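You operate a simulated robot arm through the tools that you are given. There is no shell and no other tool. Be economical: measure what you need, move in short steps, check, and stop when the job is done.

The job below is to be done with a simulated robot arm. You get a single attempt, and the scene is never put back.

Task
Move the red plug from the blue socket to the purple socket.
Fine: both are on the stage box. Press the blue tab first. Then plug the green and silver plug into the blue socket.
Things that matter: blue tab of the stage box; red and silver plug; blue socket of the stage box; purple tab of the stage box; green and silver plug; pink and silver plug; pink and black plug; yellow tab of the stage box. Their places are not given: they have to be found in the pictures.

Only the result counts: the job must be done as asked and must still hold three seconds after the hand-in. Knocking over, shifting, dropping, spilling or breaking anything else fails it.

Robot
A 7-joint arm with a two-finger parallel gripper, fixed in place. Base frame: the origin is at the foot of the arm, x ahead of it, y to its left, z up. Units: mm, degrees, N and s.
Its first joint turns from -66.0 to 66.0 degrees. Payload 2.4 kg.
The tool frame sits at the grasp point between the pads (the TCP): z along the fingers, y along the line on which they close. The tips reach 30 mm beyond it. Largest opening 94 mm; finger width 28, thickness 10; the body of the gripper, 50 by 96 mm, starts 55 mm behind the TCP.
Orientation is that of the tool frame in the base frame, as a unit quaternion [x, y, z, w]. With the fingers straight down and closing along the base's y, the tool's x points along the base's -x, its y along +y and its z along -z.

Tools
- The arm moves only by the tool send_rows. Its argument "commands" is text: rows parted by semicolons, each of 7 numbers parted by spaces: the shift along the tool's x, y, z in units of 300 mm (1.0 is 300 mm), then the turn, a rotation vector about the tool's x, y, z in units of 90 degrees (1.0 is 90 degrees), then the gripper command, from -1 (shut) to 1 (fully open), values between in proportion. In form: tx ty tz rx ry rz grip; .... A call has 1 to 20 rows; each row is the pose to reach, as a shift and turn from the pose commanded when the call began, along the tool's axes at that moment. A call with a number of a shift or a turn outside -1 to 1 is refused whole. Each row takes 0.2 s and may step no farther than 50 mm and 8.6 degrees from the row before; otherwise, or with a gripper value out of range, the whole call is refused. Where a pose cannot be reached the arm comes as near as it can. A force on the tool above 40 N (or 10 N above the force at the start of the call, whichever is more), or a blocked arm, ends the call early, and 0.2 s more pass. Each finger travels about 153 mm/s and halts on what it meets, pressing with about 34 N; the grip force reading is that of the motor and also rises with nothing between the fingers. The clock runs only during rows and for 0.2 s after the last one: add rows that repeat a pose to give the fingers time. The reply holds the time, the measured pose of the TCP, the force on the tool along the base axes, the opening and the grip force, in the units named above and with some noise.
- Cameras (640 x 400 px; columns grow to the right, rows downward): "scene" is fixed at [38.9, 497.9, 1437.8]; the picture's right is [-0.48, -0.88, 0.00], its down [-0.57, 0.31, -0.76] and it looks along [0.67, -0.36, -0.65] (base axes); focal length 335 px, centre (320, 200). "wrist" rides on the gripper at [-37, 0, -58] in the tool frame; the picture's right is [0.00, -1.00, 0.00], its down [0.97, 0.00, -0.24] and it looks along [0.24, 0.00, 0.97] (tool axes); focal length 218 px, centre (320, 200).
- snapshot(camera): a new picture of that camera. The clock stands still meanwhile.
- locate(camera, pixels): there is no depth. For up to 12 entries [column, row, z] of the newest picture of that camera ("zoom" is the newest enlarged one), the place [x, y] in the base frame at which the ray of that pixel passes the height z, good to about 2 mm, but the place of the scene camera against the robot may be out by one fixed shift of up to 18 mm in any direction. The clock stands still meanwhile.
- enlarge(camera, box): a new picture of the part [left, top, right, bottom] of that camera's present view, enlarged. The clock stands still meanwhile.
- job_done(): hands the job in; it is judged then, once.

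Keep the steps short. Do not move on a guess: measure, check each grasp and each placing, and mend mistakes. In all there are 80 turns and 38 pictures (those below and enlarged ones count). Leave the gripper open and the arm clear of the work at the hand-in unless told otherwise, and finish with a single line.

The tools are called after "Emit:" as a command line: name --argument value ..., lists and objects as JSON in quotes. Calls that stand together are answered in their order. send_rows: Moves the arm, as the interface text tells. Its arguments: {"type":"object","properties":{"commands":{"type":"string"}},"required":["commands"]} The other tools are called the same way: snapshot (camera) takes a picture; locate (camera, pixels) gives the place at which the rays of pixels pass given heights; enlarge (camera, box) takes an enlarged picture of a part of a camera's view; job_done () hands the job in.

At the start:

```text
time: 0.0
tcp_pos: [394.7, 216.8, 1159.0]
ee_rot: [0.0, 1.0, 0.0, 0.0]
wrist_force: [0.7, -0.2, 0.0]
finger_gap: 94.0
gripper_force: 0.1
```

scene: 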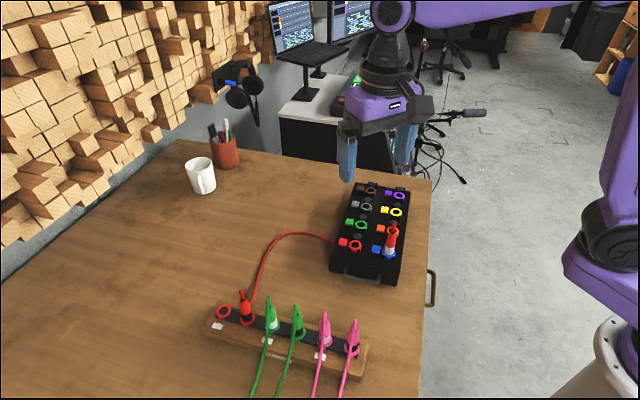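
wrist: 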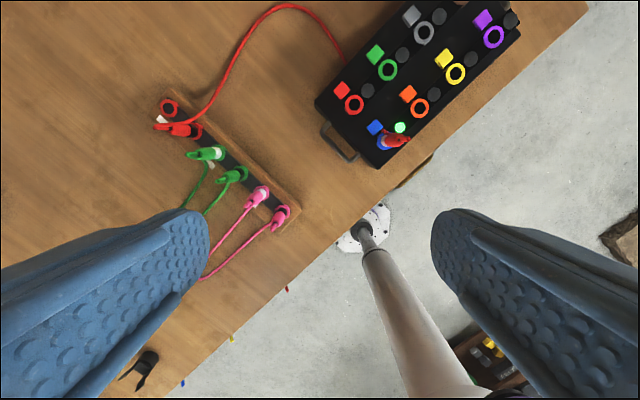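

I see the stage box at the upper right of the wrist view, with the red and silver plug in the blue socket. The strip with the other plugs is at the left. I'll enlarge both areas.

Emit:
enlarge --camera "wrist" --box '[310, 0, 530, 170]'

Emit:
enlarge --camera "scene" --box '[310, 170, 430, 290]'

Emit:
enlarge --camera "scene" --box '[200, 280, 380, 400]'

```text
2.35 times, centred on (420, 85) of wrist
```

zoom: 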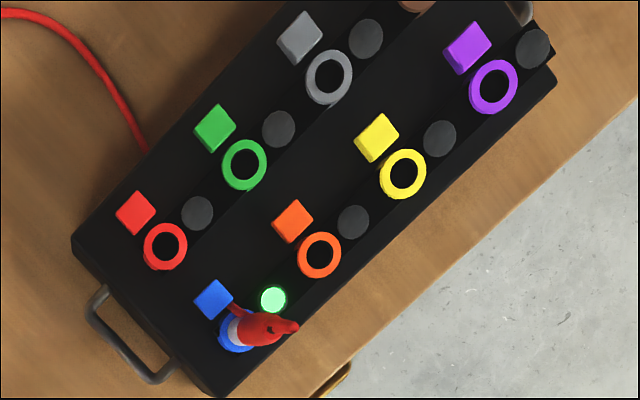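

```text
3.33 times, centred on (370, 230) of scene
```

zoom: 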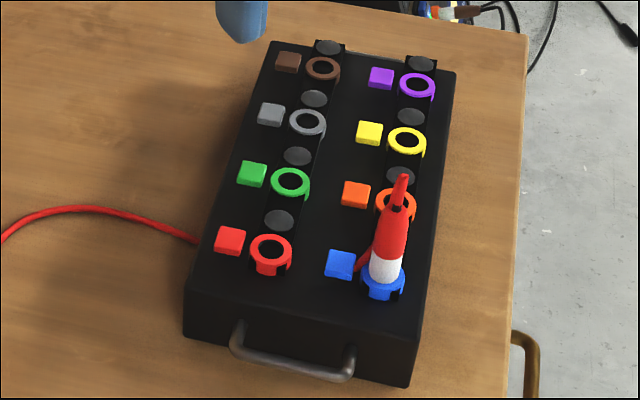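

```text
3.33 times, centred on (290, 340) of scene
```

zoom: 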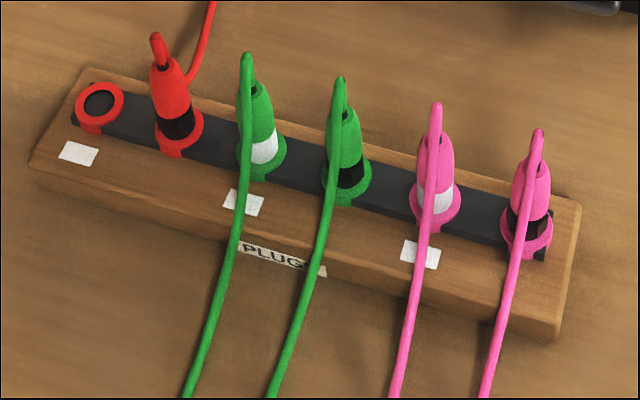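

Now I'll get rough places for the blue tab, blue socket, purple socket and purple tab, and for the green and silver plug, at two heights.

Emit:
locate --camera "wrist" --pixels '[[374.5, 127.1, 840], [384.7, 141.2, 840], [493.6, 36.9, 840], [482.6, 20.3, 840], [374.5, 127.1, 860], [384.7, 141.2, 860], [493.6, 36.9, 860], [217, 153, 830], [217, 153, 850], [205, 153, 870], [354, 105, 840], [354, 105, 860]]'

```text
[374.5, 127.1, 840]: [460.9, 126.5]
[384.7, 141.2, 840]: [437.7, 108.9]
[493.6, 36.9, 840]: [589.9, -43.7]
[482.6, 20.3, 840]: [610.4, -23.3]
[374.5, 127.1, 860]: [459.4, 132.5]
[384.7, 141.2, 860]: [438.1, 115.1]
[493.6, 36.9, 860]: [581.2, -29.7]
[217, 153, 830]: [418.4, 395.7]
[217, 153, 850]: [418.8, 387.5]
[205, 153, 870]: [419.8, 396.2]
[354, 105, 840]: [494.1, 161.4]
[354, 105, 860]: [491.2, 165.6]
```

The box runs at about 45° to the base axes. I'll move to above the blue socket at z≈1020, turn 45° so the tool's y runs along the line from tab to socket, and close the gripper.

Emit:
send_rows --commands "-0.031 -0.054 0.077 0 0 0.0833 1; -0.061 -0.108 0.154 0 0 0.1667 1; -0.092 -0.161 0.231 0 0 0.25 1; -0.123 -0.215 0.309 0 0 0.3333 1; -0.153 -0.269 0.386 0 0 0.4167 1; -0.184 -0.323 0.463 0 0 0.5 1; -0.184 -0.323 0.463 0 0 0.5 -1; -0.184 -0.323 0.463 0 0 0.5 -1; -0.184 -0.323 0.463 0 0 0.5 -1"

Emit:
snapshot --camera "wrist"

```text
time: 2.0
tcp_pos: [449.2, 118.8, 1018.2]
ee_rot: [0.382, 0.924, 0.0, 0.0]
wrist_force: [0.8, -1.4, 0.7]
finger_gap: 0.0
gripper_force: 33.2
```

```text
32 pictures are left
```

wrist: 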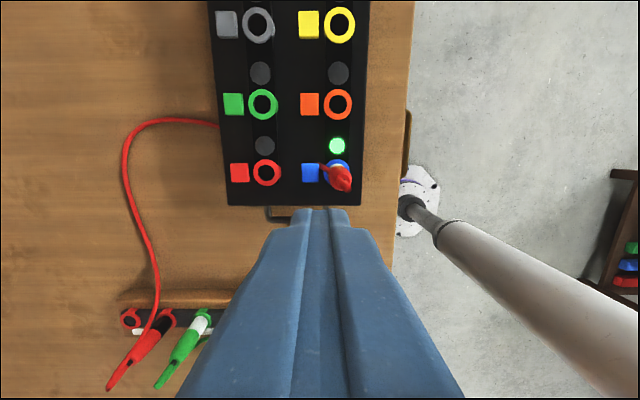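

Now I'll triangulate with this second view.

Emit:
enlarge --camera "wrist" --box '[220, 80, 380, 220]'

Emit:
locate --camera "wrist" --pixels '[[310, 172, 840], [310, 172, 860], [267, 173, 840], [267, 173, 860], [310, 172, 880], [267, 173, 880], [337, 104, 840], [337, 104, 860], [340, 25, 840], [340, 25, 860]]'

```text
2.86 times, centred on (300, 150) of wrist
```

zoom: 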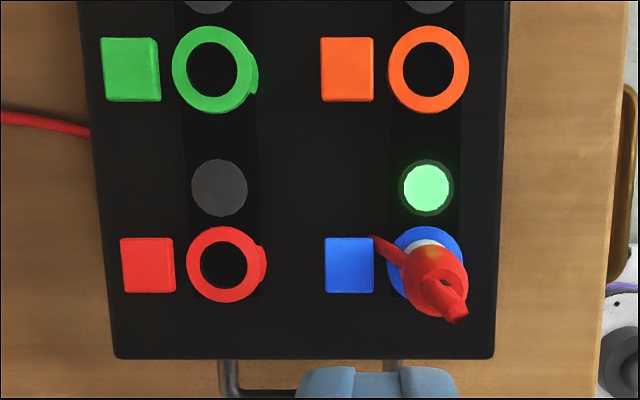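

```text
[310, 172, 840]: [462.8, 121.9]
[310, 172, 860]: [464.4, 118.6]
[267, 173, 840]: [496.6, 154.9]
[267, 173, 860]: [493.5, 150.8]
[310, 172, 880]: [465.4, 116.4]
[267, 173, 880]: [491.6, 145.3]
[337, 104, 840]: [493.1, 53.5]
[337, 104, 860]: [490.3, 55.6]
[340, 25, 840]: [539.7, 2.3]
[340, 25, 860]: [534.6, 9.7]
```

Emit:
locate --camera "wrist" --pixels '[[310, 172, 830], [336.7, 173.4, 828], [336.7, 173.4, 840], [366, 257, 782], [359, 186, 900], [342, 184, 860], [345, 188, 880], [345, 188, 900], [345, 188, 920], [337, 104, 828], [340, 25, 828]]'

Emit:
locate --camera "zoom" --pixels '[[349, 265, 830], [425, 267, 828], [425, 243, 835], [452, 315, 880], [452, 315, 890], [452, 315, 900], [435, 270, 870], [435, 270, 860]]'

```text
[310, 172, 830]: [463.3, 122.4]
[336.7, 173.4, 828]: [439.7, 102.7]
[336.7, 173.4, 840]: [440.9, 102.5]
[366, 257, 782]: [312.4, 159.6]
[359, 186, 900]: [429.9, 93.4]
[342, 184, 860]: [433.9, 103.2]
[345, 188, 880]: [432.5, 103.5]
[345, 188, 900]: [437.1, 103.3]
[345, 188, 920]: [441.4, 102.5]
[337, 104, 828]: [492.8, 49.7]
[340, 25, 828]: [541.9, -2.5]
```

```text
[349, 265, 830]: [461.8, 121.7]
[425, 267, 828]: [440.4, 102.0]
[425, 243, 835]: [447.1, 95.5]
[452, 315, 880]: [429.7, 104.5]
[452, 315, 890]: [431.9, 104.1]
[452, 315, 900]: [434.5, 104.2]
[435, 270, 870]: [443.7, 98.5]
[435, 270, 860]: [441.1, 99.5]
```

The blue tab is at about (462, 122, 830). The blue socket is at (440, 102), orange at (493, 50) and yellow at (542, -2), so purple should be at about (594, -54). The plug top reaches about z=915, so the gripper body must stay clear of it. I'll turn -90° so the gripper's narrow side faces the plug, and stand 7 mm past the tab on the side away from the plug.

Emit:
send_rows --commands "-0.0021 0.0056 0 0 0 -0.0909 -1; -0.0042 0.0113 0 0 0 -0.1818 -1; -0.0064 0.0169 0 0 0 -0.2727 -1; -0.0085 0.0225 0 0 0 -0.3636 -1; -0.0106 0.0282 0 0 0 -0.4545 -1; -0.0127 0.0338 0 0 0 -0.5454 -1; -0.0148 0.0395 0 0 0 -0.6363 -1; -0.0169 0.0451 0 0 0 -0.7272 -1; -0.0191 0.0507 0 0 0 -0.8181 -1; -0.0212 0.0564 0 0 0 -0.909 -1; -0.0233 0.062 0 0 0 -1 -1; -0.0233 0.062 0 0 0 -1 -1"

Emit:
snapshot --camera "wrist"

```text
time: 4.6
tcp_pos: [466.8, 128.1, 1021.4]
ee_rot: [-0.384, 0.923, -0.001, 0.0]
wrist_force: [0.2, 0.1, -0.7]
finger_gap: 0.0
gripper_force: 33.3
```

```text
30 pictures are left
```

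wrist: 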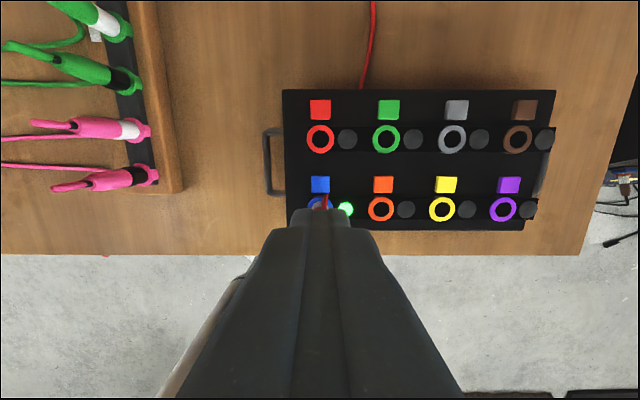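

Emit:
locate --camera "wrist" --pixels '[[320, 184, 830], [381, 209, 828], [442, 208, 828], [502, 208, 828], [509, 184, 830], [320, 138, 828], [320, 138, 820]]'

Emit:
enlarge --camera "wrist" --box '[270, 150, 400, 230]'

```text
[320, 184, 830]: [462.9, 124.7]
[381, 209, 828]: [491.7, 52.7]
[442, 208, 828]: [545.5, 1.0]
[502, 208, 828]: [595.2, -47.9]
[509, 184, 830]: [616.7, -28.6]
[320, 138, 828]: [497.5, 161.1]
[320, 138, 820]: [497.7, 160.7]
```

```text
4.92 times, centred on (335, 190) of wrist
```

zoom: 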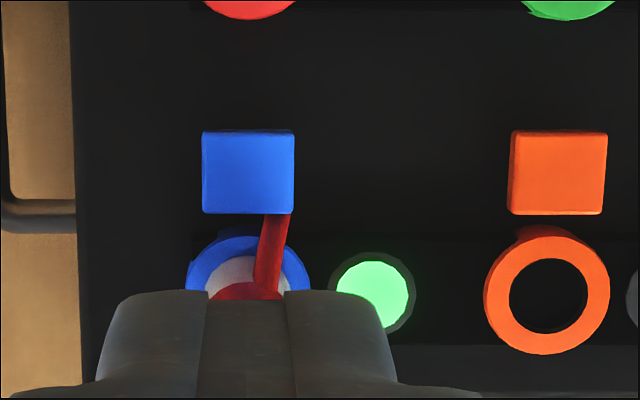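

The tool is 6.6 mm past the tab, as planned. I'll descend to TCP z≈880, with the tips about 20 mm above the tab, and check.

Emit:
send_rows --commands "0 0 0.1 0 0 0 -1; 0 0 0.2 0 0 0 -1; 0 0 0.3 0 0 0 -1; 0 0 0.4 0 0 0 -1; 0 0 0.47 0 0 0 -1; 0 0 0.47 0 0 0 -1"

Emit:
enlarge --camera "scene" --box '[310, 150, 450, 290]'

Emit:
snapshot --camera "wrist"

```text
time: 6.0
tcp_pos: [468.4, 128.2, 880.3]
ee_rot: [-0.383, 0.924, 0.0, 0.0]
wrist_force: [-0.2, 0.6, 0.0]
finger_gap: 0.0
gripper_force: 32.6
```

```text
2.86 times, centred on (380, 220) of scene
```

zoom: 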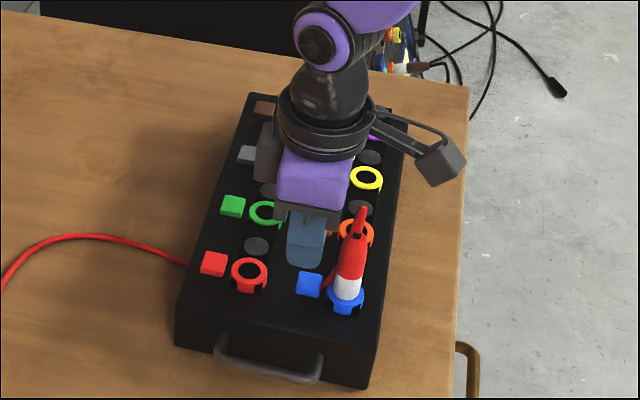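

```text
27 pictures are left
```

wrist: 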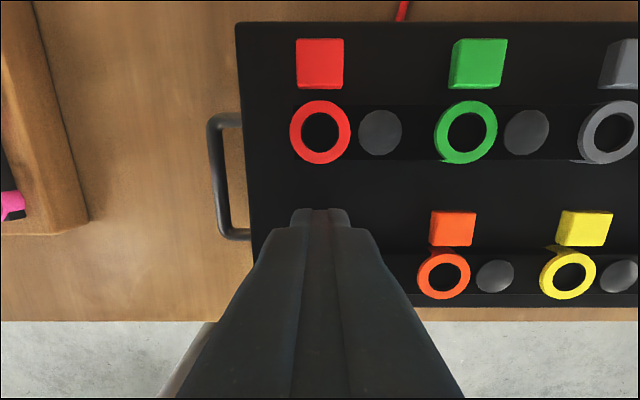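

The tips sit over the tab and clear of the plug. I'll press in small steps and watch the force.

Emit:
send_rows --commands "0 0 0.03 0 0 0 -1; 0 0 0.045 0 0 0 -1; 0 0 0.055 0 0 0 -1; 0 0 0.0617 0 0 0 -1; 0 0 0.0667 0 0 0 -1; 0 0 0.07 0 0 0 -1"

```text
time: 7.4
tcp_pos: [468.2, 127.5, 857.5]
ee_rot: [-0.382, 0.924, 0.0, 0.0]
wrist_force: [0.4, 0.6, 0.4]
finger_gap: 0.0
gripper_force: 33.4
```

No contact force yet, with the tips at about z=827. I'll go on down.

Emit:
send_rows --commands "0 0 0.005 0 0 0 -1; 0 0 0.01 0 0 0 -1; 0 0 0.015 0 0 0 -1; 0 0 0.02 0 0 0 -1"

Emit:
enlarge --camera "scene" --box '[340, 190, 420, 270]'

```text
time: 8.4
tcp_pos: [467.2, 128.4, 851.1]
ee_rot: [-0.382, 0.924, 0.0, -0.001]
wrist_force: [-3.4, -0.1, 6.6]
finger_gap: 0.0
gripper_force: 33.2
```

```text
5.00 times, centred on (380, 230) of scene
```

zoom: 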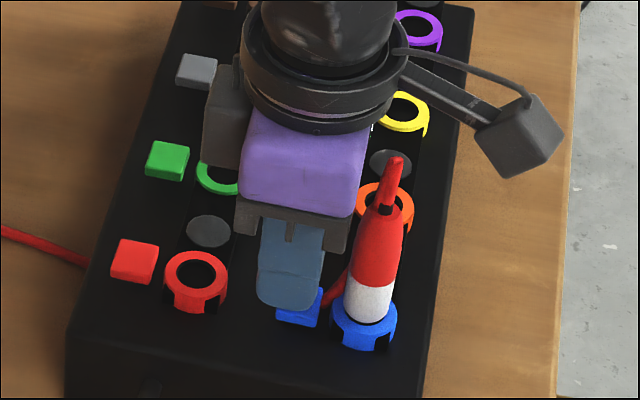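

I have contact at 6.6 N and the tab looks to be moving. I'll press further.

Emit:
send_rows --commands "0 0 0.005 0 0 0 -1; 0 0 0.01 0 0 0 -1; 0 0 0.015 0 0 0 -1; 0 0 0.015 0 0 0 -1"

Emit:
enlarge --camera "scene" --box '[340, 190, 420, 270]'

```text
time: 9.2
tcp_pos: [466.5, 128.4, 850.0]
ee_rot: [-0.383, 0.924, 0.0, -0.001]
wrist_force: [-7.8, -2.9, 28.2]
finger_gap: 0.0
gripper_force: 32.9
stopped in row 3: the force on the tool passed its limit (the readings are from after the stop); the commanded pose is now the measured one
```

```text
5.00 times, centred on (380, 230) of scene
```

zoom: 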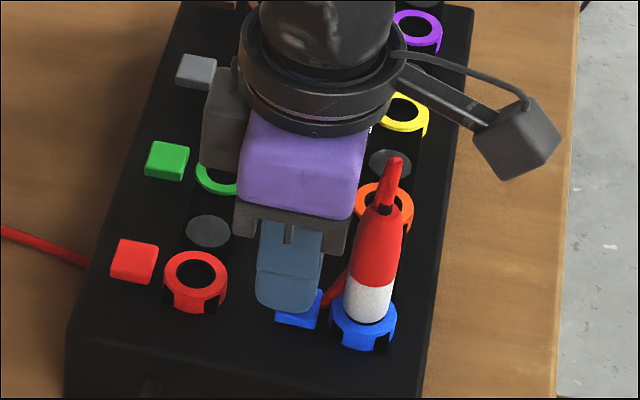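

The press reached a hard stop at 28 N with the tab down. I'll go straight up and check the tab, light and plug.

Emit:
send_rows --commands "0 0 -0.05 0 0 0 -1; 0 0 -0.15 0 0 0 -1; 0 0 -0.25 0 0 0 -1; 0 0 -0.35 0 0 0 -1; 0 0 -0.45 0 0 0 -1; 0 0 -0.55 0 0 0 -1; 0 0 -0.55 0 0 0 -1"

Emit:
enlarge --camera "scene" --box '[340, 190, 420, 270]'

Emit:
enlarge --camera "wrist" --box '[270, 150, 400, 230]'

```text
time: 10.8
tcp_pos: [467.5, 129.5, 1015.2]
ee_rot: [-0.383, 0.924, 0.0, 0.0]
wrist_force: [-0.4, -0.3, 0.2]
finger_gap: 0.0
gripper_force: 33.2
```

```text
5.00 times, centred on (380, 230) of scene
```

zoom: 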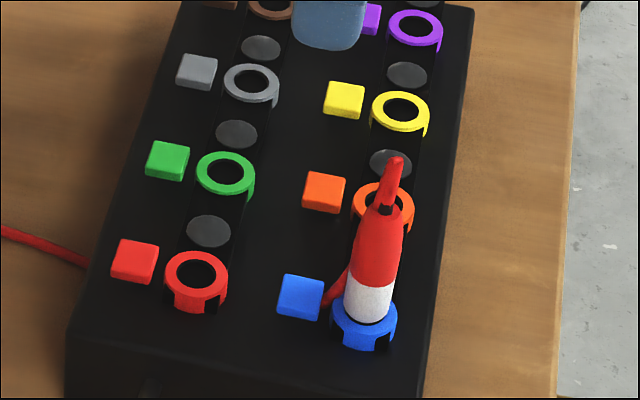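

```text
4.92 times, centred on (335, 190) of wrist
```

zoom: 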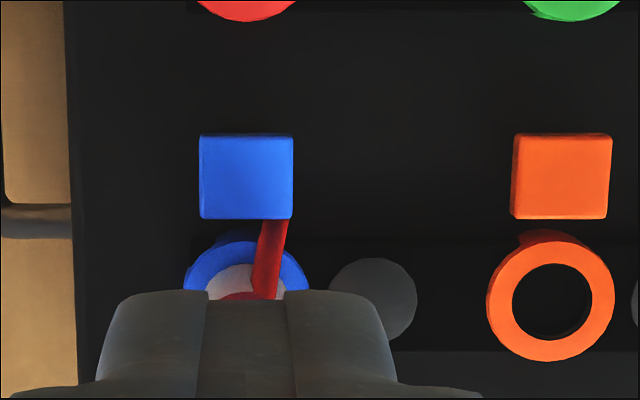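

The light is off, so the latch is released. I'll measure the socket centre from this view.

Emit:
locate --camera "zoom" --pixels '[[247, 293, 830], [551, 296, 830], [246, 176, 832]]'

```text
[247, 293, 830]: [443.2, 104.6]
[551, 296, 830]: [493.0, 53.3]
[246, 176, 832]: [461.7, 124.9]
```

I'll move over the blue socket, open, descend to TCP z≈935 and look.

Emit:
send_rows --commands "0.06 -0.001 0 0 0 0 1; 0.1225 -0.002 0 0 0 0 1; 0.1225 -0.002 0 0 0 0 1; 0.1225 -0.002 0.1 0 0 0 1; 0.1225 -0.002 0.2 0 0 0 1; 0.1225 -0.002 0.267 0 0 0 1; 0.1225 -0.002 0.267 0 0 0 1"

Emit:
snapshot --camera "wrist"

```text
time: 12.4
tcp_pos: [441.7, 103.4, 933.6]
ee_rot: [-0.383, 0.924, 0.0, -0.001]
wrist_force: [-0.2, -0.2, 0.3]
finger_gap: 94.0
gripper_force: 0.1
```

```text
22 pictures are left
```

wrist: 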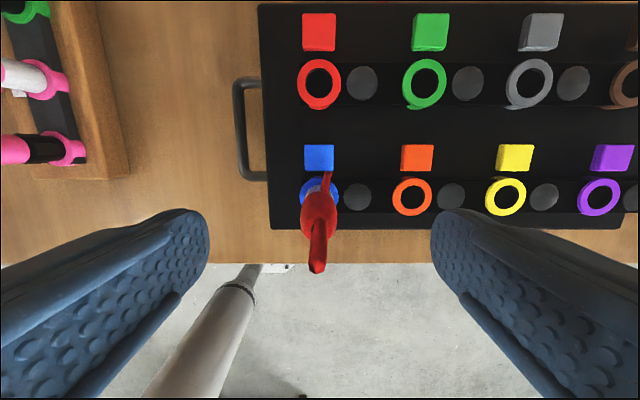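

The plug is centred between the fingers. I need its top height so the gripper palm stays clear, so I'll compare ring and tip through the scene camera.

Emit:
locate --camera "scene" --pixels '[[388.8, 254, 828], [394.9, 222.5, 900], [394.9, 222.5, 915], [394.9, 222.5, 930], [394.9, 222.5, 940]]'

Emit:
locate --camera "wrist" --pixels '[[318, 270, 900], [318, 270, 915], [318, 270, 930], [318, 270, 940], [319, 195, 828], [600, 196, 828]]'

```text
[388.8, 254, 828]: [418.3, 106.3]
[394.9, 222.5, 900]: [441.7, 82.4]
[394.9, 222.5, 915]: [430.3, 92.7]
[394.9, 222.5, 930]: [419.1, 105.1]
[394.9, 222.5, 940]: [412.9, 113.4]
```

```text
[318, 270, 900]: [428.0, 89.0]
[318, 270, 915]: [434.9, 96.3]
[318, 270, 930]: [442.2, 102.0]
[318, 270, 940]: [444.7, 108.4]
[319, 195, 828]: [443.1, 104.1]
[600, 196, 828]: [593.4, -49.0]
```

The plug top is at z≈931. I'll descend to TCP z≈885, which puts the palm at 940 and the pads on the red body at about 856–897, then close.

Emit:
send_rows --commands "0 0 0.08 0 0 0 1; 0 0 0.162 0 0 0 1; 0 0 0.162 0 0 0 1; 0 0 0.162 0 0 0 0; 0 0 0.162 0 0 0 -0.5; 0 0 0.162 0 0 0 -1; 0 0 0.162 0 0 0 -1; 0 0 0.162 0 0 0 -1"

Emit:
enlarge --camera "scene" --box '[320, 170, 440, 270]'

```text
time: 14.2
tcp_pos: [441.6, 103.5, 883.9]
ee_rot: [-0.383, 0.924, 0.0, 0.0]
wrist_force: [-0.5, 1.2, -1.2]
finger_gap: 20.1
gripper_force: 34.3
```

```text
4.00 times, centred on (380, 220) of scene
```

zoom: 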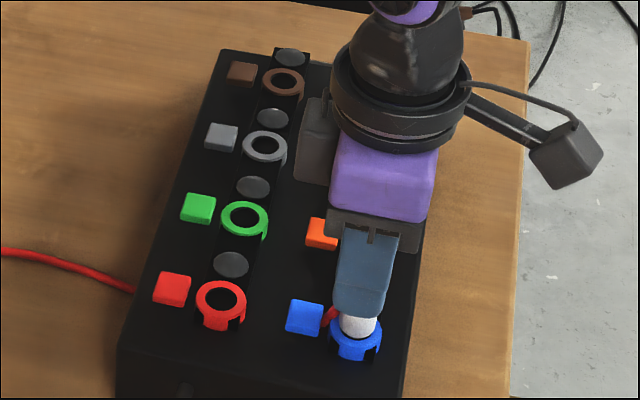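

The plug is held with a 20.1 mm gap. I'll pull straight up.

Emit:
send_rows --commands "0 0 -0.015 0 0 0 -1; 0 0 -0.035 0 0 0 -1; 0 0 -0.06 0 0 0 -1; 0 0 -0.1 0 0 0 -1; 0 0 -0.15 0 0 0 -1; 0 0 -0.2 0 0 0 -1; 0 0 -0.2 0 0 0 -1"

Emit:
enlarge --camera "scene" --box '[320, 130, 440, 270]'

```text
time: 15.8
tcp_pos: [441.6, 102.7, 945.1]
ee_rot: [-0.383, 0.924, -0.001, -0.001]
wrist_force: [-0.1, 0.1, -0.3]
finger_gap: 20.2
gripper_force: 33.9
```

```text
2.86 times, centred on (380, 200) of scene
```

zoom: 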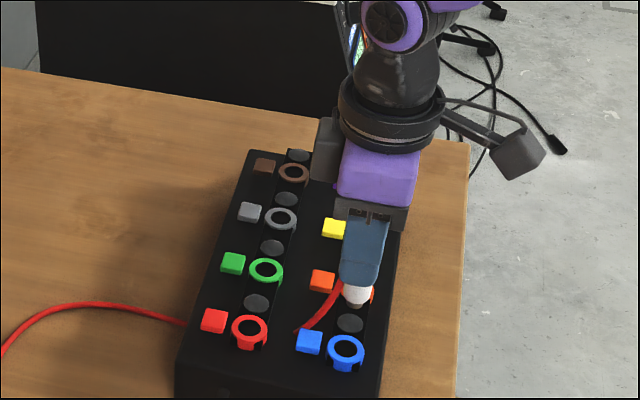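

The plug is out. Before moving, I'll take a wrist view to measure the blue and purple sockets together.

Emit:
snapshot --camera "wrist"

Emit:
enlarge --camera "wrist" --box '[290, 110, 640, 260]'

```text
19 pictures are left
```

wrist: 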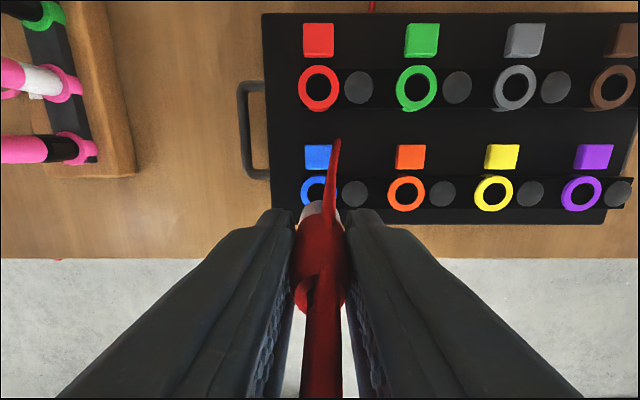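

```text
1.83 times, centred on (465, 185) of wrist
```

zoom: 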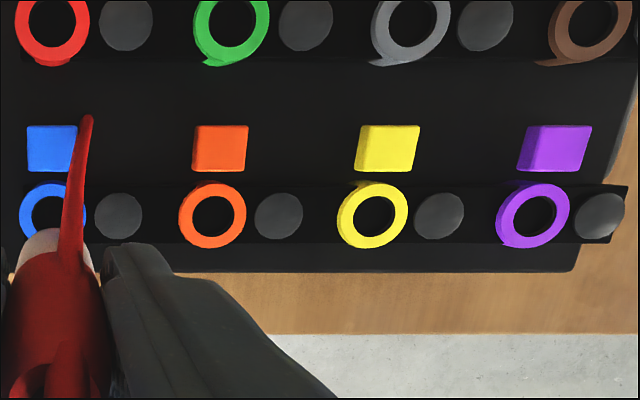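

Emit:
locate --camera "zoom" --pixels '[[212.5, 214, 828], [373, 214, 828], [533, 214, 828], [52, 214, 828], [212.5, 214, 835], [533, 214, 835]]'

```text
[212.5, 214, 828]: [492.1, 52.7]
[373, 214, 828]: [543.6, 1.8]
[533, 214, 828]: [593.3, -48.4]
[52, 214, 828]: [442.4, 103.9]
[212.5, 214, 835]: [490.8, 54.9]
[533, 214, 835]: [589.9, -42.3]
```

Socket spacing puts purple at (593, -48). I'll move along the box to above it at the same height, then check that its ring shows at the same pixels as the blue ring does now.

Emit:
send_rows --commands "0 -0.08 0 0 0 0 -1; 0 -0.2 0 0 0 0 -1; 0 -0.32 0 0 0 0 -1; 0 -0.44 0 0 0 0 -1; 0 -0.56 0 0 0 0 -1; 0 -0.66 0 0 0 0 -1; 0.001 -0.7128 0 0 0 0 -1; 0.001 -0.7128 0 0 0 0 -1; 0.001 -0.7128 0 0 0 0 -1"

Emit:
enlarge --camera "wrist" --box '[240, 110, 400, 240]'

```text
time: 17.8
tcp_pos: [592.5, -49.3, 944.3]
ee_rot: [-0.383, 0.924, -0.001, -0.001]
wrist_force: [-0.5, 0.0, -0.3]
finger_gap: 20.2
gripper_force: 34.5
```

```text
3.08 times, centred on (320, 175) of wrist
```

zoom: 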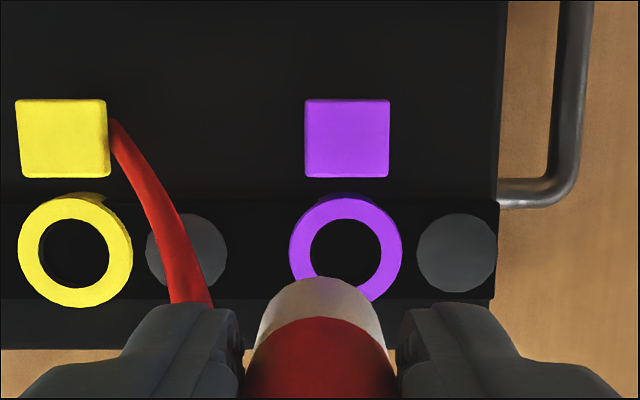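

The purple ring is at wrist pixel (328, 192) and should be at about (319, 192.7), so I need about 7.3 mm more along -y of the tool. I'll correct and recheck.

Emit:
send_rows --commands "0 -0.0243 0 0 0 0 -1; 0 -0.0243 0 0 0 0 -1; 0 -0.0243 0 0 0 0 -1"

Emit:
enlarge --camera "wrist" --box '[240, 110, 400, 240]'

Emit:
enlarge --camera "scene" --box '[350, 150, 430, 230]'

```text
time: 18.6
tcp_pos: [598.2, -54.8, 945.7]
ee_rot: [-0.382, 0.924, 0.001, -0.001]
wrist_force: [-0.1, 0.3, -0.8]
finger_gap: 20.2
gripper_force: 34.2
```

```text
3.08 times, centred on (320, 175) of wrist
```

zoom: 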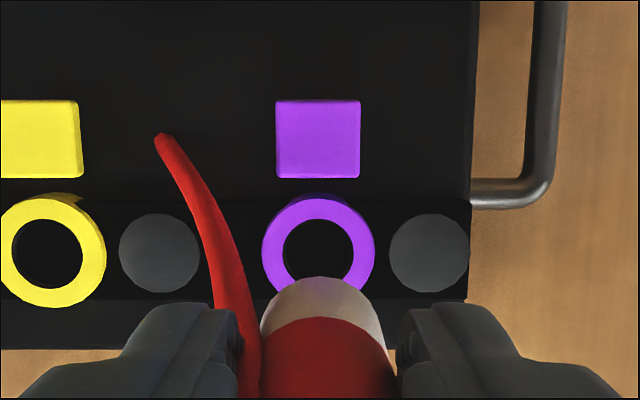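

```text
5.00 times, centred on (390, 190) of scene
```

zoom: 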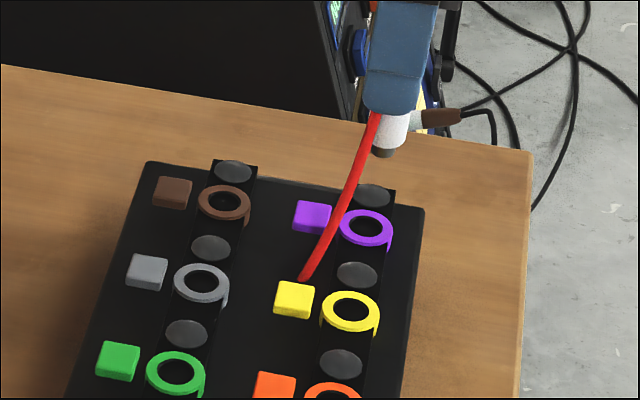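

Now it is aligned: ring at (319.5, 192), same as at the grasp. I'll lower in steps towards TCP z≈884 and watch the force.

Emit:
send_rows --commands "0 0 0.04 0 0 0 -1; 0 0 0.08 0 0 0 -1; 0 0 0.11 0 0 0 -1; 0 0 0.125 0 0 0 -1; 0 0 0.14 0 0 0 -1; 0 0 0.155 0 0 0 -1; 0 0 0.17 0 0 0 -1; 0 0 0.18 0 0 0 -1; 0 0 0.19 0 0 0 -1; 0 0 0.19 0 0 0 -1"

Emit:
enlarge --camera "scene" --box '[350, 150, 430, 230]'

```text
time: 20.8
tcp_pos: [598.4, -53.7, 886.5]
ee_rot: [-0.383, 0.924, -0.001, -0.001]
wrist_force: [0.5, -0.5, -1.4]
finger_gap: 20.3
gripper_force: 34.0
```

```text
5.00 times, centred on (390, 190) of scene
```

zoom: 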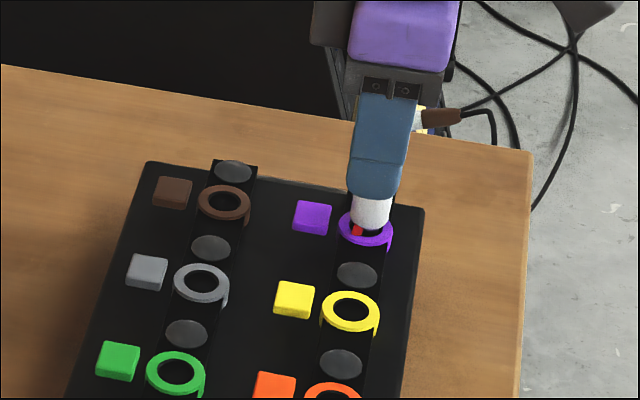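

The plug is in the purple ring with no resistance. I'll push on to the seat in 1 mm steps.

Emit:
send_rows --commands "0 0 0.005 0 0 0 -1; 0 0 0.009 0 0 0 -1; 0 0 0.013 0 0 0 -1; 0 0 0.017 0 0 0 -1; 0 0 0.021 0 0 0 -1"

Emit:
enlarge --camera "wrist" --box '[240, 110, 400, 240]'

```text
time: 22.0
tcp_pos: [597.2, -54.7, 881.7]
ee_rot: [-0.383, 0.924, -0.001, -0.001]
wrist_force: [-3.4, 0.1, 7.8]
finger_gap: 20.1
gripper_force: 34.2
```

```text
3.08 times, centred on (320, 175) of wrist
```

zoom: 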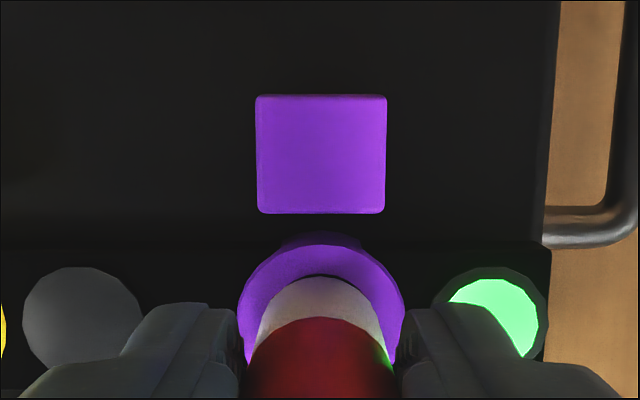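

The purple socket's light is green with 8 N at the seat, so the plug is latched. I'll open and go straight up.

Emit:
send_rows --commands "0 0 0 0 0 0 0; 0 0 0 0 0 0 1; 0 0 0 0 0 0 1; 0 0 -0.1 0 0 0 1; 0 0 -0.23 0 0 0 1; 0 0 -0.36 0 0 0 1; 0 0 -0.49 0 0 0 1; 0 0 -0.6 0 0 0 1; 0 0 -0.6 0 0 0 1"

Emit:
snapshot --camera "scene"

```text
time: 24.0
tcp_pos: [598.0, -55.3, 1061.0]
ee_rot: [-0.382, 0.924, 0.0, -0.001]
wrist_force: [0.0, -0.3, 0.4]
finger_gap: 94.2
gripper_force: 0.1
```

```text
12 pictures are left
```

scene: 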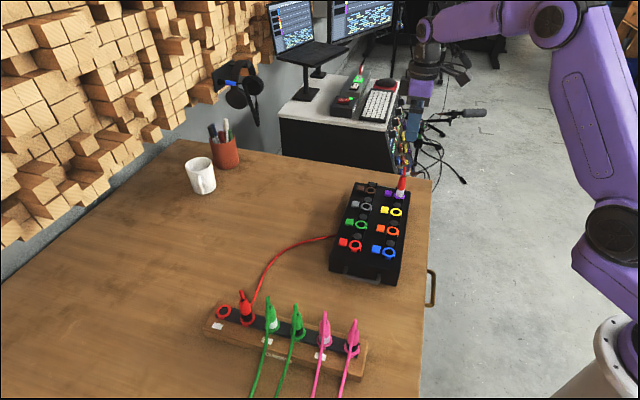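

Red is in purple, standing upright, and blue is free. Next is the green and silver plug, roughly at (418, 393) on the strip. Its neighbours stand about 50 mm away along the (-1,-1) direction and its cable runs out towards (-1,+1). I'll travel there at height and turn +90° so the fingers close along the strip, between the plugs.

Emit:
send_rows --commands "-0.045 0.105 0 0 0 0 1; -0.1 0.23 0 0 0 0 1; -0.155 0.36 0 0 0 0 1; -0.21 0.49 0 0 0 0 1; -0.265 0.62 0 0 0 0 1; -0.316 0.74 0 0 0 0 1; -0.316 0.74 0 0 0 0 1"

Emit:
send_rows --commands "-0.0287 0.0673 0 0 0 -0.0909 1; -0.0575 0.1345 0 0 0 -0.1818 1; -0.0862 0.2018 0 0 0 -0.2727 1; -0.1149 0.2691 0 0 0 -0.3636 1; -0.1436 0.3364 0 0 0 -0.4545 1; -0.1724 0.4036 0 0 0 -0.5454 1; -0.2011 0.4709 0 0 0 -0.6363 1; -0.2298 0.5382 0 0 0 -0.7272 1; -0.2585 0.6055 0 0 0 -0.8181 1; -0.2873 0.6727 0 0 0 -0.909 1; -0.316 0.74 0 0 0 -1 1; -0.316 0.74 0 0 0 -1 1"

Emit:
snapshot --camera "wrist"

```text
time: 25.6
tcp_pos: [506.3, 170.9, 1061.4]
ee_rot: [-0.382, 0.924, -0.001, -0.001]
wrist_force: [0.2, -0.2, -0.6]
finger_gap: 94.0
gripper_force: 0.0
```

```text
time: 28.2
tcp_pos: [418.0, 395.4, 1062.7]
ee_rot: [0.924, -0.382, 0.0, 0.001]
wrist_force: [-0.6, 0.3, 0.1]
finger_gap: 93.9
gripper_force: 0.1
```

```text
11 pictures are left
```

wrist: 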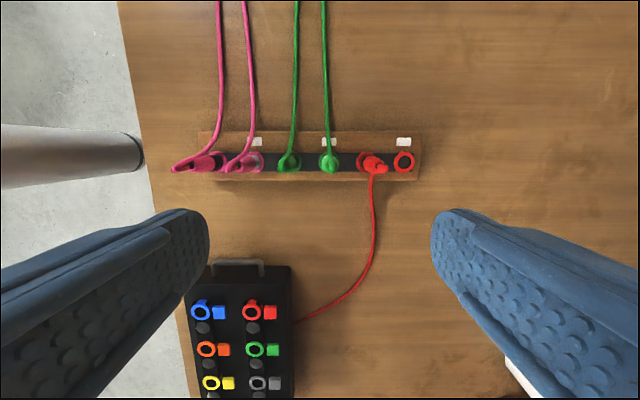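

Emit:
enlarge --camera "wrist" --box '[250, 110, 430, 200]'

Emit:
locate --camera "wrist" --pixels '[[328, 161, 810], [328, 161, 830], [404, 161, 810], [404, 161, 830], [328, 170, 890], [328, 170, 910], [289, 162, 810], [250, 162, 810]]'

```text
3.56 times, centred on (340, 155) of wrist
```

zoom: 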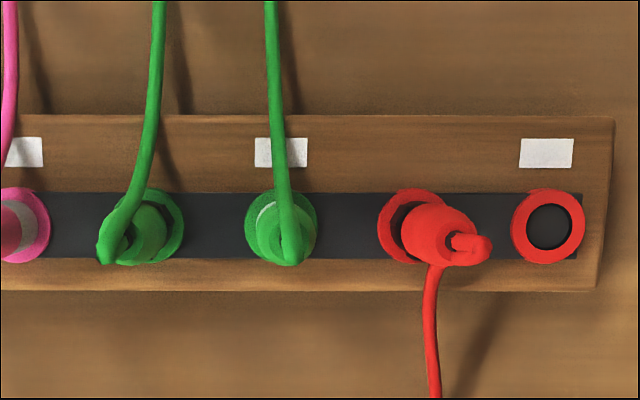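

```text
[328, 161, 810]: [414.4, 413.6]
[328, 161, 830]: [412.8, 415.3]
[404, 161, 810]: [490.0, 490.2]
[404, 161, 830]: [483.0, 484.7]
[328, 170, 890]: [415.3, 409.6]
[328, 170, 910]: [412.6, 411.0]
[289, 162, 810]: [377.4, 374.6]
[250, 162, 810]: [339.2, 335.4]
```

The green and silver plug's ring is at pixel (329, 162.6), roughly (414, 414). Plugs stand about 54 mm apart. I'll centre over it, part-close to about 45 mm so the fingers fit between neighbours, and come down to TCP z≈960.

Emit:
send_rows --commands "-0.0254 -0.017 0.08 0 0 0 -0.04; -0.0507 -0.034 0.18 0 0 0 -0.04; -0.0507 -0.034 0.28 0 0 0 -0.04; -0.0507 -0.034 0.34 0 0 0 -0.04; -0.0507 -0.034 0.34 0 0 0 -0.04"

Emit:
snapshot --camera "wrist"

```text
time: 29.4
tcp_pos: [413.6, 412.4, 959.0]
ee_rot: [0.924, -0.383, -0.001, 0.001]
wrist_force: [-0.5, 0.0, -1.1]
finger_gap: 45.2
gripper_force: 0.0
```

```text
9 pictures are left
```

wrist: 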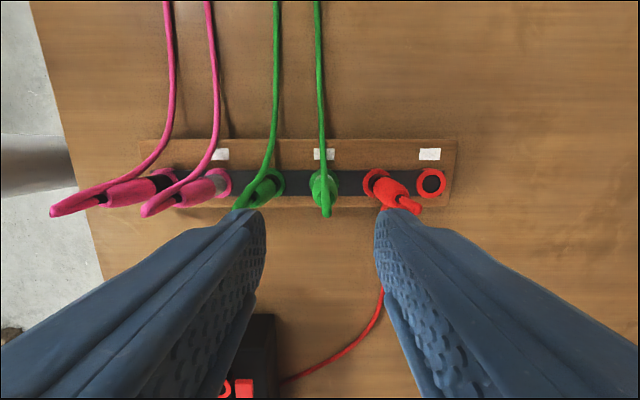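

From both views the ring height is z≈798 and the plug top z≈903, with the plug 3 mm to the right of centre and otherwise right under the tool. I'll shift 3 mm and descend to TCP z≈860 (palm at 915), fingers still open.

Emit:
send_rows --commands "0 -0.01 0.05 0 0 0 -0.04; 0 -0.01 0.13 0 0 0 -0.04; 0 -0.01 0.21 0 0 0 -0.04; 0 -0.01 0.28 0 0 0 -0.04; 0 -0.01 0.33 0 0 0 -0.04; 0 -0.01 0.33 0 0 0 -0.04"

Emit:
enlarge --camera "scene" --box '[210, 230, 370, 370]'

```text
time: 30.8
tcp_pos: [416.6, 415.7, 860.0]
ee_rot: [0.924, -0.383, -0.001, 0.001]
wrist_force: [0.2, 0.1, 0.1]
finger_gap: 45.1
gripper_force: 0.0
```

```text
2.86 times, centred on (290, 300) of scene
```

zoom: 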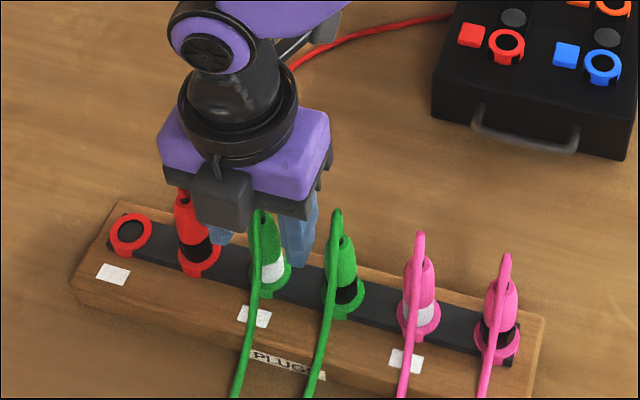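

The fingers straddle the green and silver plug, with the silver band visible under them. I'll close.

Emit:
send_rows --commands "0 0 0 0 0 0 -0.4; 0 0 0 0 0 0 -0.7; 0 0 0 0 0 0 -1; 0 0 0 0 0 0 -1; 0 0 0 0 0 0 -1"

```text
time: 32.0
tcp_pos: [415.6, 414.6, 860.2]
ee_rot: [0.924, -0.383, -0.001, 0.001]
wrist_force: [-0.2, -0.1, 0.5]
finger_gap: 20.2
gripper_force: 34.3
```

It is held at 20.2 mm. I'll pull straight up.

Emit:
send_rows --commands "0 0 -0.015 0 0 0 -1; 0 0 -0.035 0 0 0 -1; 0 0 -0.06 0 0 0 -1; 0 0 -0.1 0 0 0 -1; 0 0 -0.17 0 0 0 -1; 0 0 -0.25 0 0 0 -1; 0 0 -0.33 0 0 0 -1; 0 0 -0.4 0 0 0 -1; 0 0 -0.4 0 0 0 -1"

Emit:
snapshot --camera "scene"

```text
time: 34.0
tcp_pos: [417.1, 414.8, 982.2]
ee_rot: [0.924, -0.383, -0.001, 0.001]
wrist_force: [0.1, -0.4, -0.7]
finger_gap: 20.0
gripper_force: 33.6
```

```text
7 pictures are left
```

scene: 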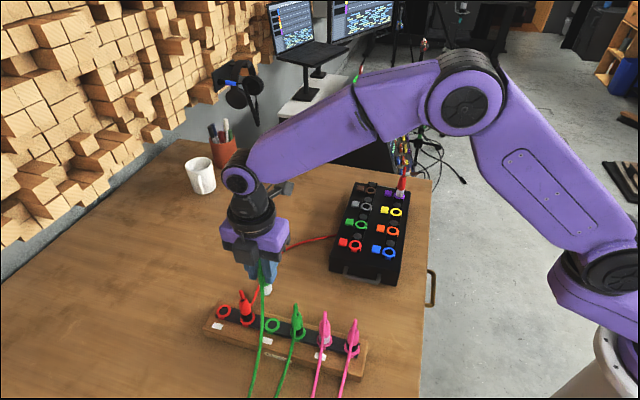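

The plug is out and hanging straight. I'll move to above the blue socket at (441.6, 103.5) and turn -90° to the orientation used before.

Emit:
send_rows --commands "0.0661 0.0562 -0.02 0 0 0.0833 -1; 0.1321 0.1125 -0.04 0 0 0.1667 -1; 0.1982 0.1687 -0.04 0 0 0.25 -1; 0.2642 0.2249 -0.04 0 0 0.3333 -1; 0.3303 0.2812 -0.04 0 0 0.4167 -1; 0.3964 0.3374 -0.04 0 0 0.5 -1; 0.4624 0.3936 -0.04 0 0 0.5833 -1; 0.5285 0.4499 -0.03 0 0 0.6667 -1; 0.5945 0.5061 -0.02 0 0 0.75 -1; 0.6606 0.5623 0 0 0 0.8333 -1; 0.7266 0.6186 0 0 0 0.9167 -1; 0.7927 0.6748 0 0 0 1 -1; 0.7927 0.6748 0 0 0 1 -1; 0.7927 0.6748 0 0 0 1 -1"

Emit:
snapshot --camera "wrist"

```text
time: 37.0
tcp_pos: [440.7, 103.4, 980.5]
ee_rot: [-0.382, 0.924, 0.0, 0.0]
wrist_force: [0.1, 1.0, -0.6]
finger_gap: 20.2
gripper_force: 34.4
```

```text
6 pictures are left
```

wrist: 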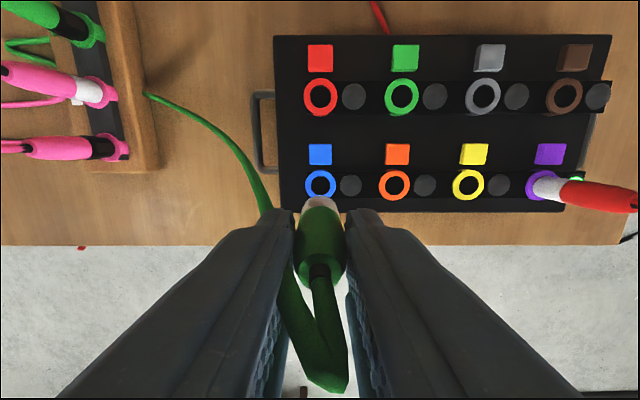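

The blue ring is at (320, 185), which matches a spot right under the tool. I'll lower to z≈945 and check closely.

Emit:
send_rows --commands "0 0 0.06 0 0 0 -1; 0 0 0.118 0 0 0 -1; 0 0 0.118 0 0 0 -1"

Emit:
enlarge --camera "wrist" --box '[240, 110, 400, 240]'

```text
time: 37.8
tcp_pos: [442.9, 103.8, 944.3]
ee_rot: [-0.382, 0.924, 0.0, 0.0]
wrist_force: [-0.5, -1.2, -0.6]
finger_gap: 20.2
gripper_force: 33.5
```

```text
3.08 times, centred on (320, 175) of wrist
```

zoom: 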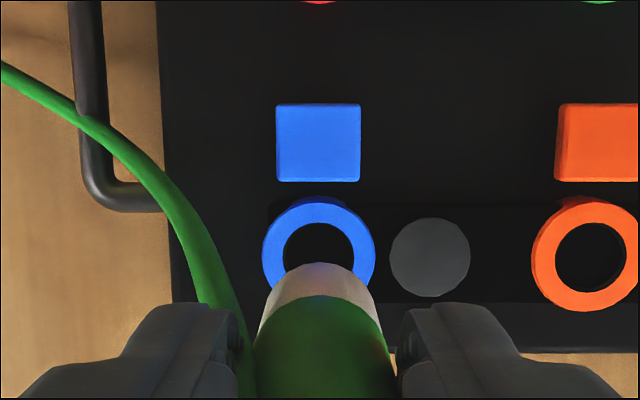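

Column alignment is good. The ring sits about 1 mm further along tool x than for the red insertion, and the plug may sit about 1 mm back in the grip. I'll shift 1.6 mm in +x and lower gently, with the force guard on.

Emit:
send_rows --commands "0.0053 0 0 0 0 0 -1; 0.0053 0 0.03 0 0 0 -1; 0.0053 0 0.06 0 0 0 -1; 0.0053 0 0.08 0 0 0 -1; 0.0053 0 0.1 0 0 0 -1; 0.0053 0 0.115 0 0 0 -1; 0.0053 0 0.13 0 0 0 -1; 0.0053 0 0.14 0 0 0 -1; 0.0053 0 0.15 0 0 0 -1; 0.0053 0 0.16 0 0 0 -1; 0.0053 0 0.165 0 0 0 -1"

```text
time: 40.2
tcp_pos: [440.4, 102.5, 894.6]
ee_rot: [-0.383, 0.924, 0.0, 0.0]
wrist_force: [1.3, 0.7, -0.7]
finger_gap: 20.3
gripper_force: 34.3
```

No resistance at TCP z≈895. I'll go on in 1 mm steps to the seat.

Emit:
send_rows --commands "0 0 0.004 0 0 0 -1; 0 0 0.008 0 0 0 -1; 0 0 0.012 0 0 0 -1; 0 0 0.016 0 0 0 -1; 0 0 0.02 0 0 0 -1; 0 0 0.024 0 0 0 -1"

Emit:
enlarge --camera "wrist" --box '[240, 110, 400, 240]'

```text
time: 41.6
tcp_pos: [440.1, 102.1, 889.5]
ee_rot: [-0.383, 0.924, 0.0, 0.001]
wrist_force: [-4.3, 2.9, 27.5]
finger_gap: 20.1
gripper_force: 34.3
```

```text
3.08 times, centred on (320, 175) of wrist
```

zoom: 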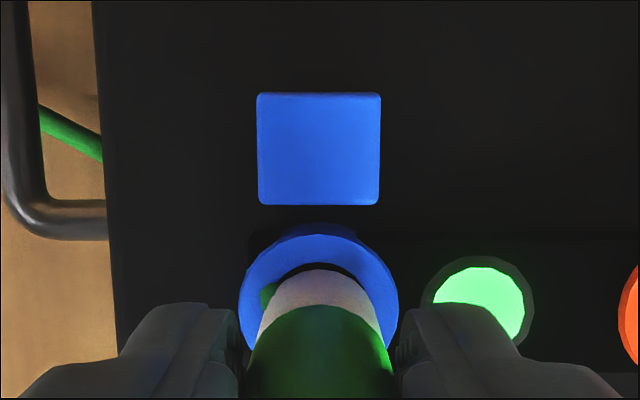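

The light is green and the force at the seat is 27 N, so the plug is latched. I'll ease off 2 mm, open and go straight up.

Emit:
send_rows --commands "0 0 -0.005 0 0 0 -1; 0 0 -0.005 0 0 0 0; 0 0 -0.005 0 0 0 1; 0 0 -0.005 0 0 0 1; 0 0 -0.06 0 0 0 1; 0 0 -0.17 0 0 0 1; 0 0 -0.3 0 0 0 1; 0 0 -0.45 0 0 0 1; 0 0 -0.6 0 0 0 1; 0 0 -0.7 0 0 0 1; 0 0 -0.7 0 0 0 1; 0 0 -0.7 0 0 0 1"

Emit:
snapshot --camera "scene"

Emit:
snapshot --camera "wrist"

```text
time: 44.2
tcp_pos: [439.2, 101.0, 1097.3]
ee_rot: [-0.383, 0.924, 0.0, -0.001]
wrist_force: [0.3, 0.6, 0.0]
finger_gap: 93.7
gripper_force: 0.0
```

```text
3 pictures are left
```

scene: 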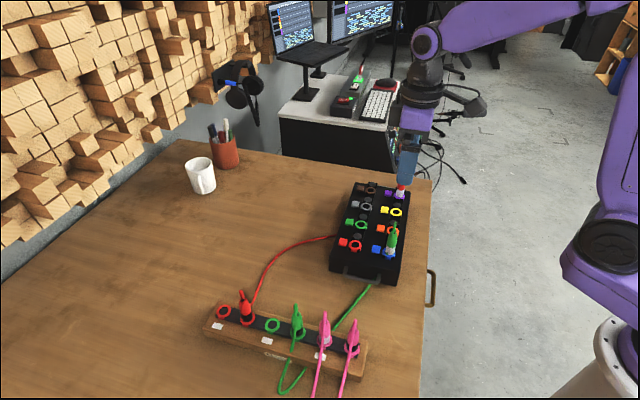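

```text
2 pictures are left
```

wrist: 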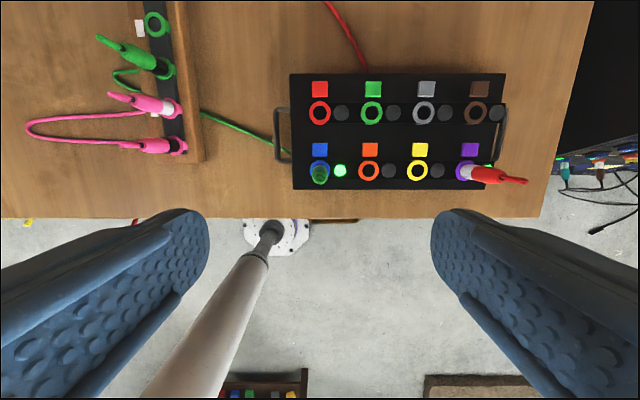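

Both plugs stand seated with green lights, green in blue and red in purple. The other plugs are in place, and the gripper is open and clear, so I'm handing in.

Emit:
job_done

```text
The job is handed in.
```

I pressed the blue tab, moved the red and silver plug to the purple socket and plugged the green and silver plug into the blue socket; both sockets showed green lights in the last picture before hand-in.
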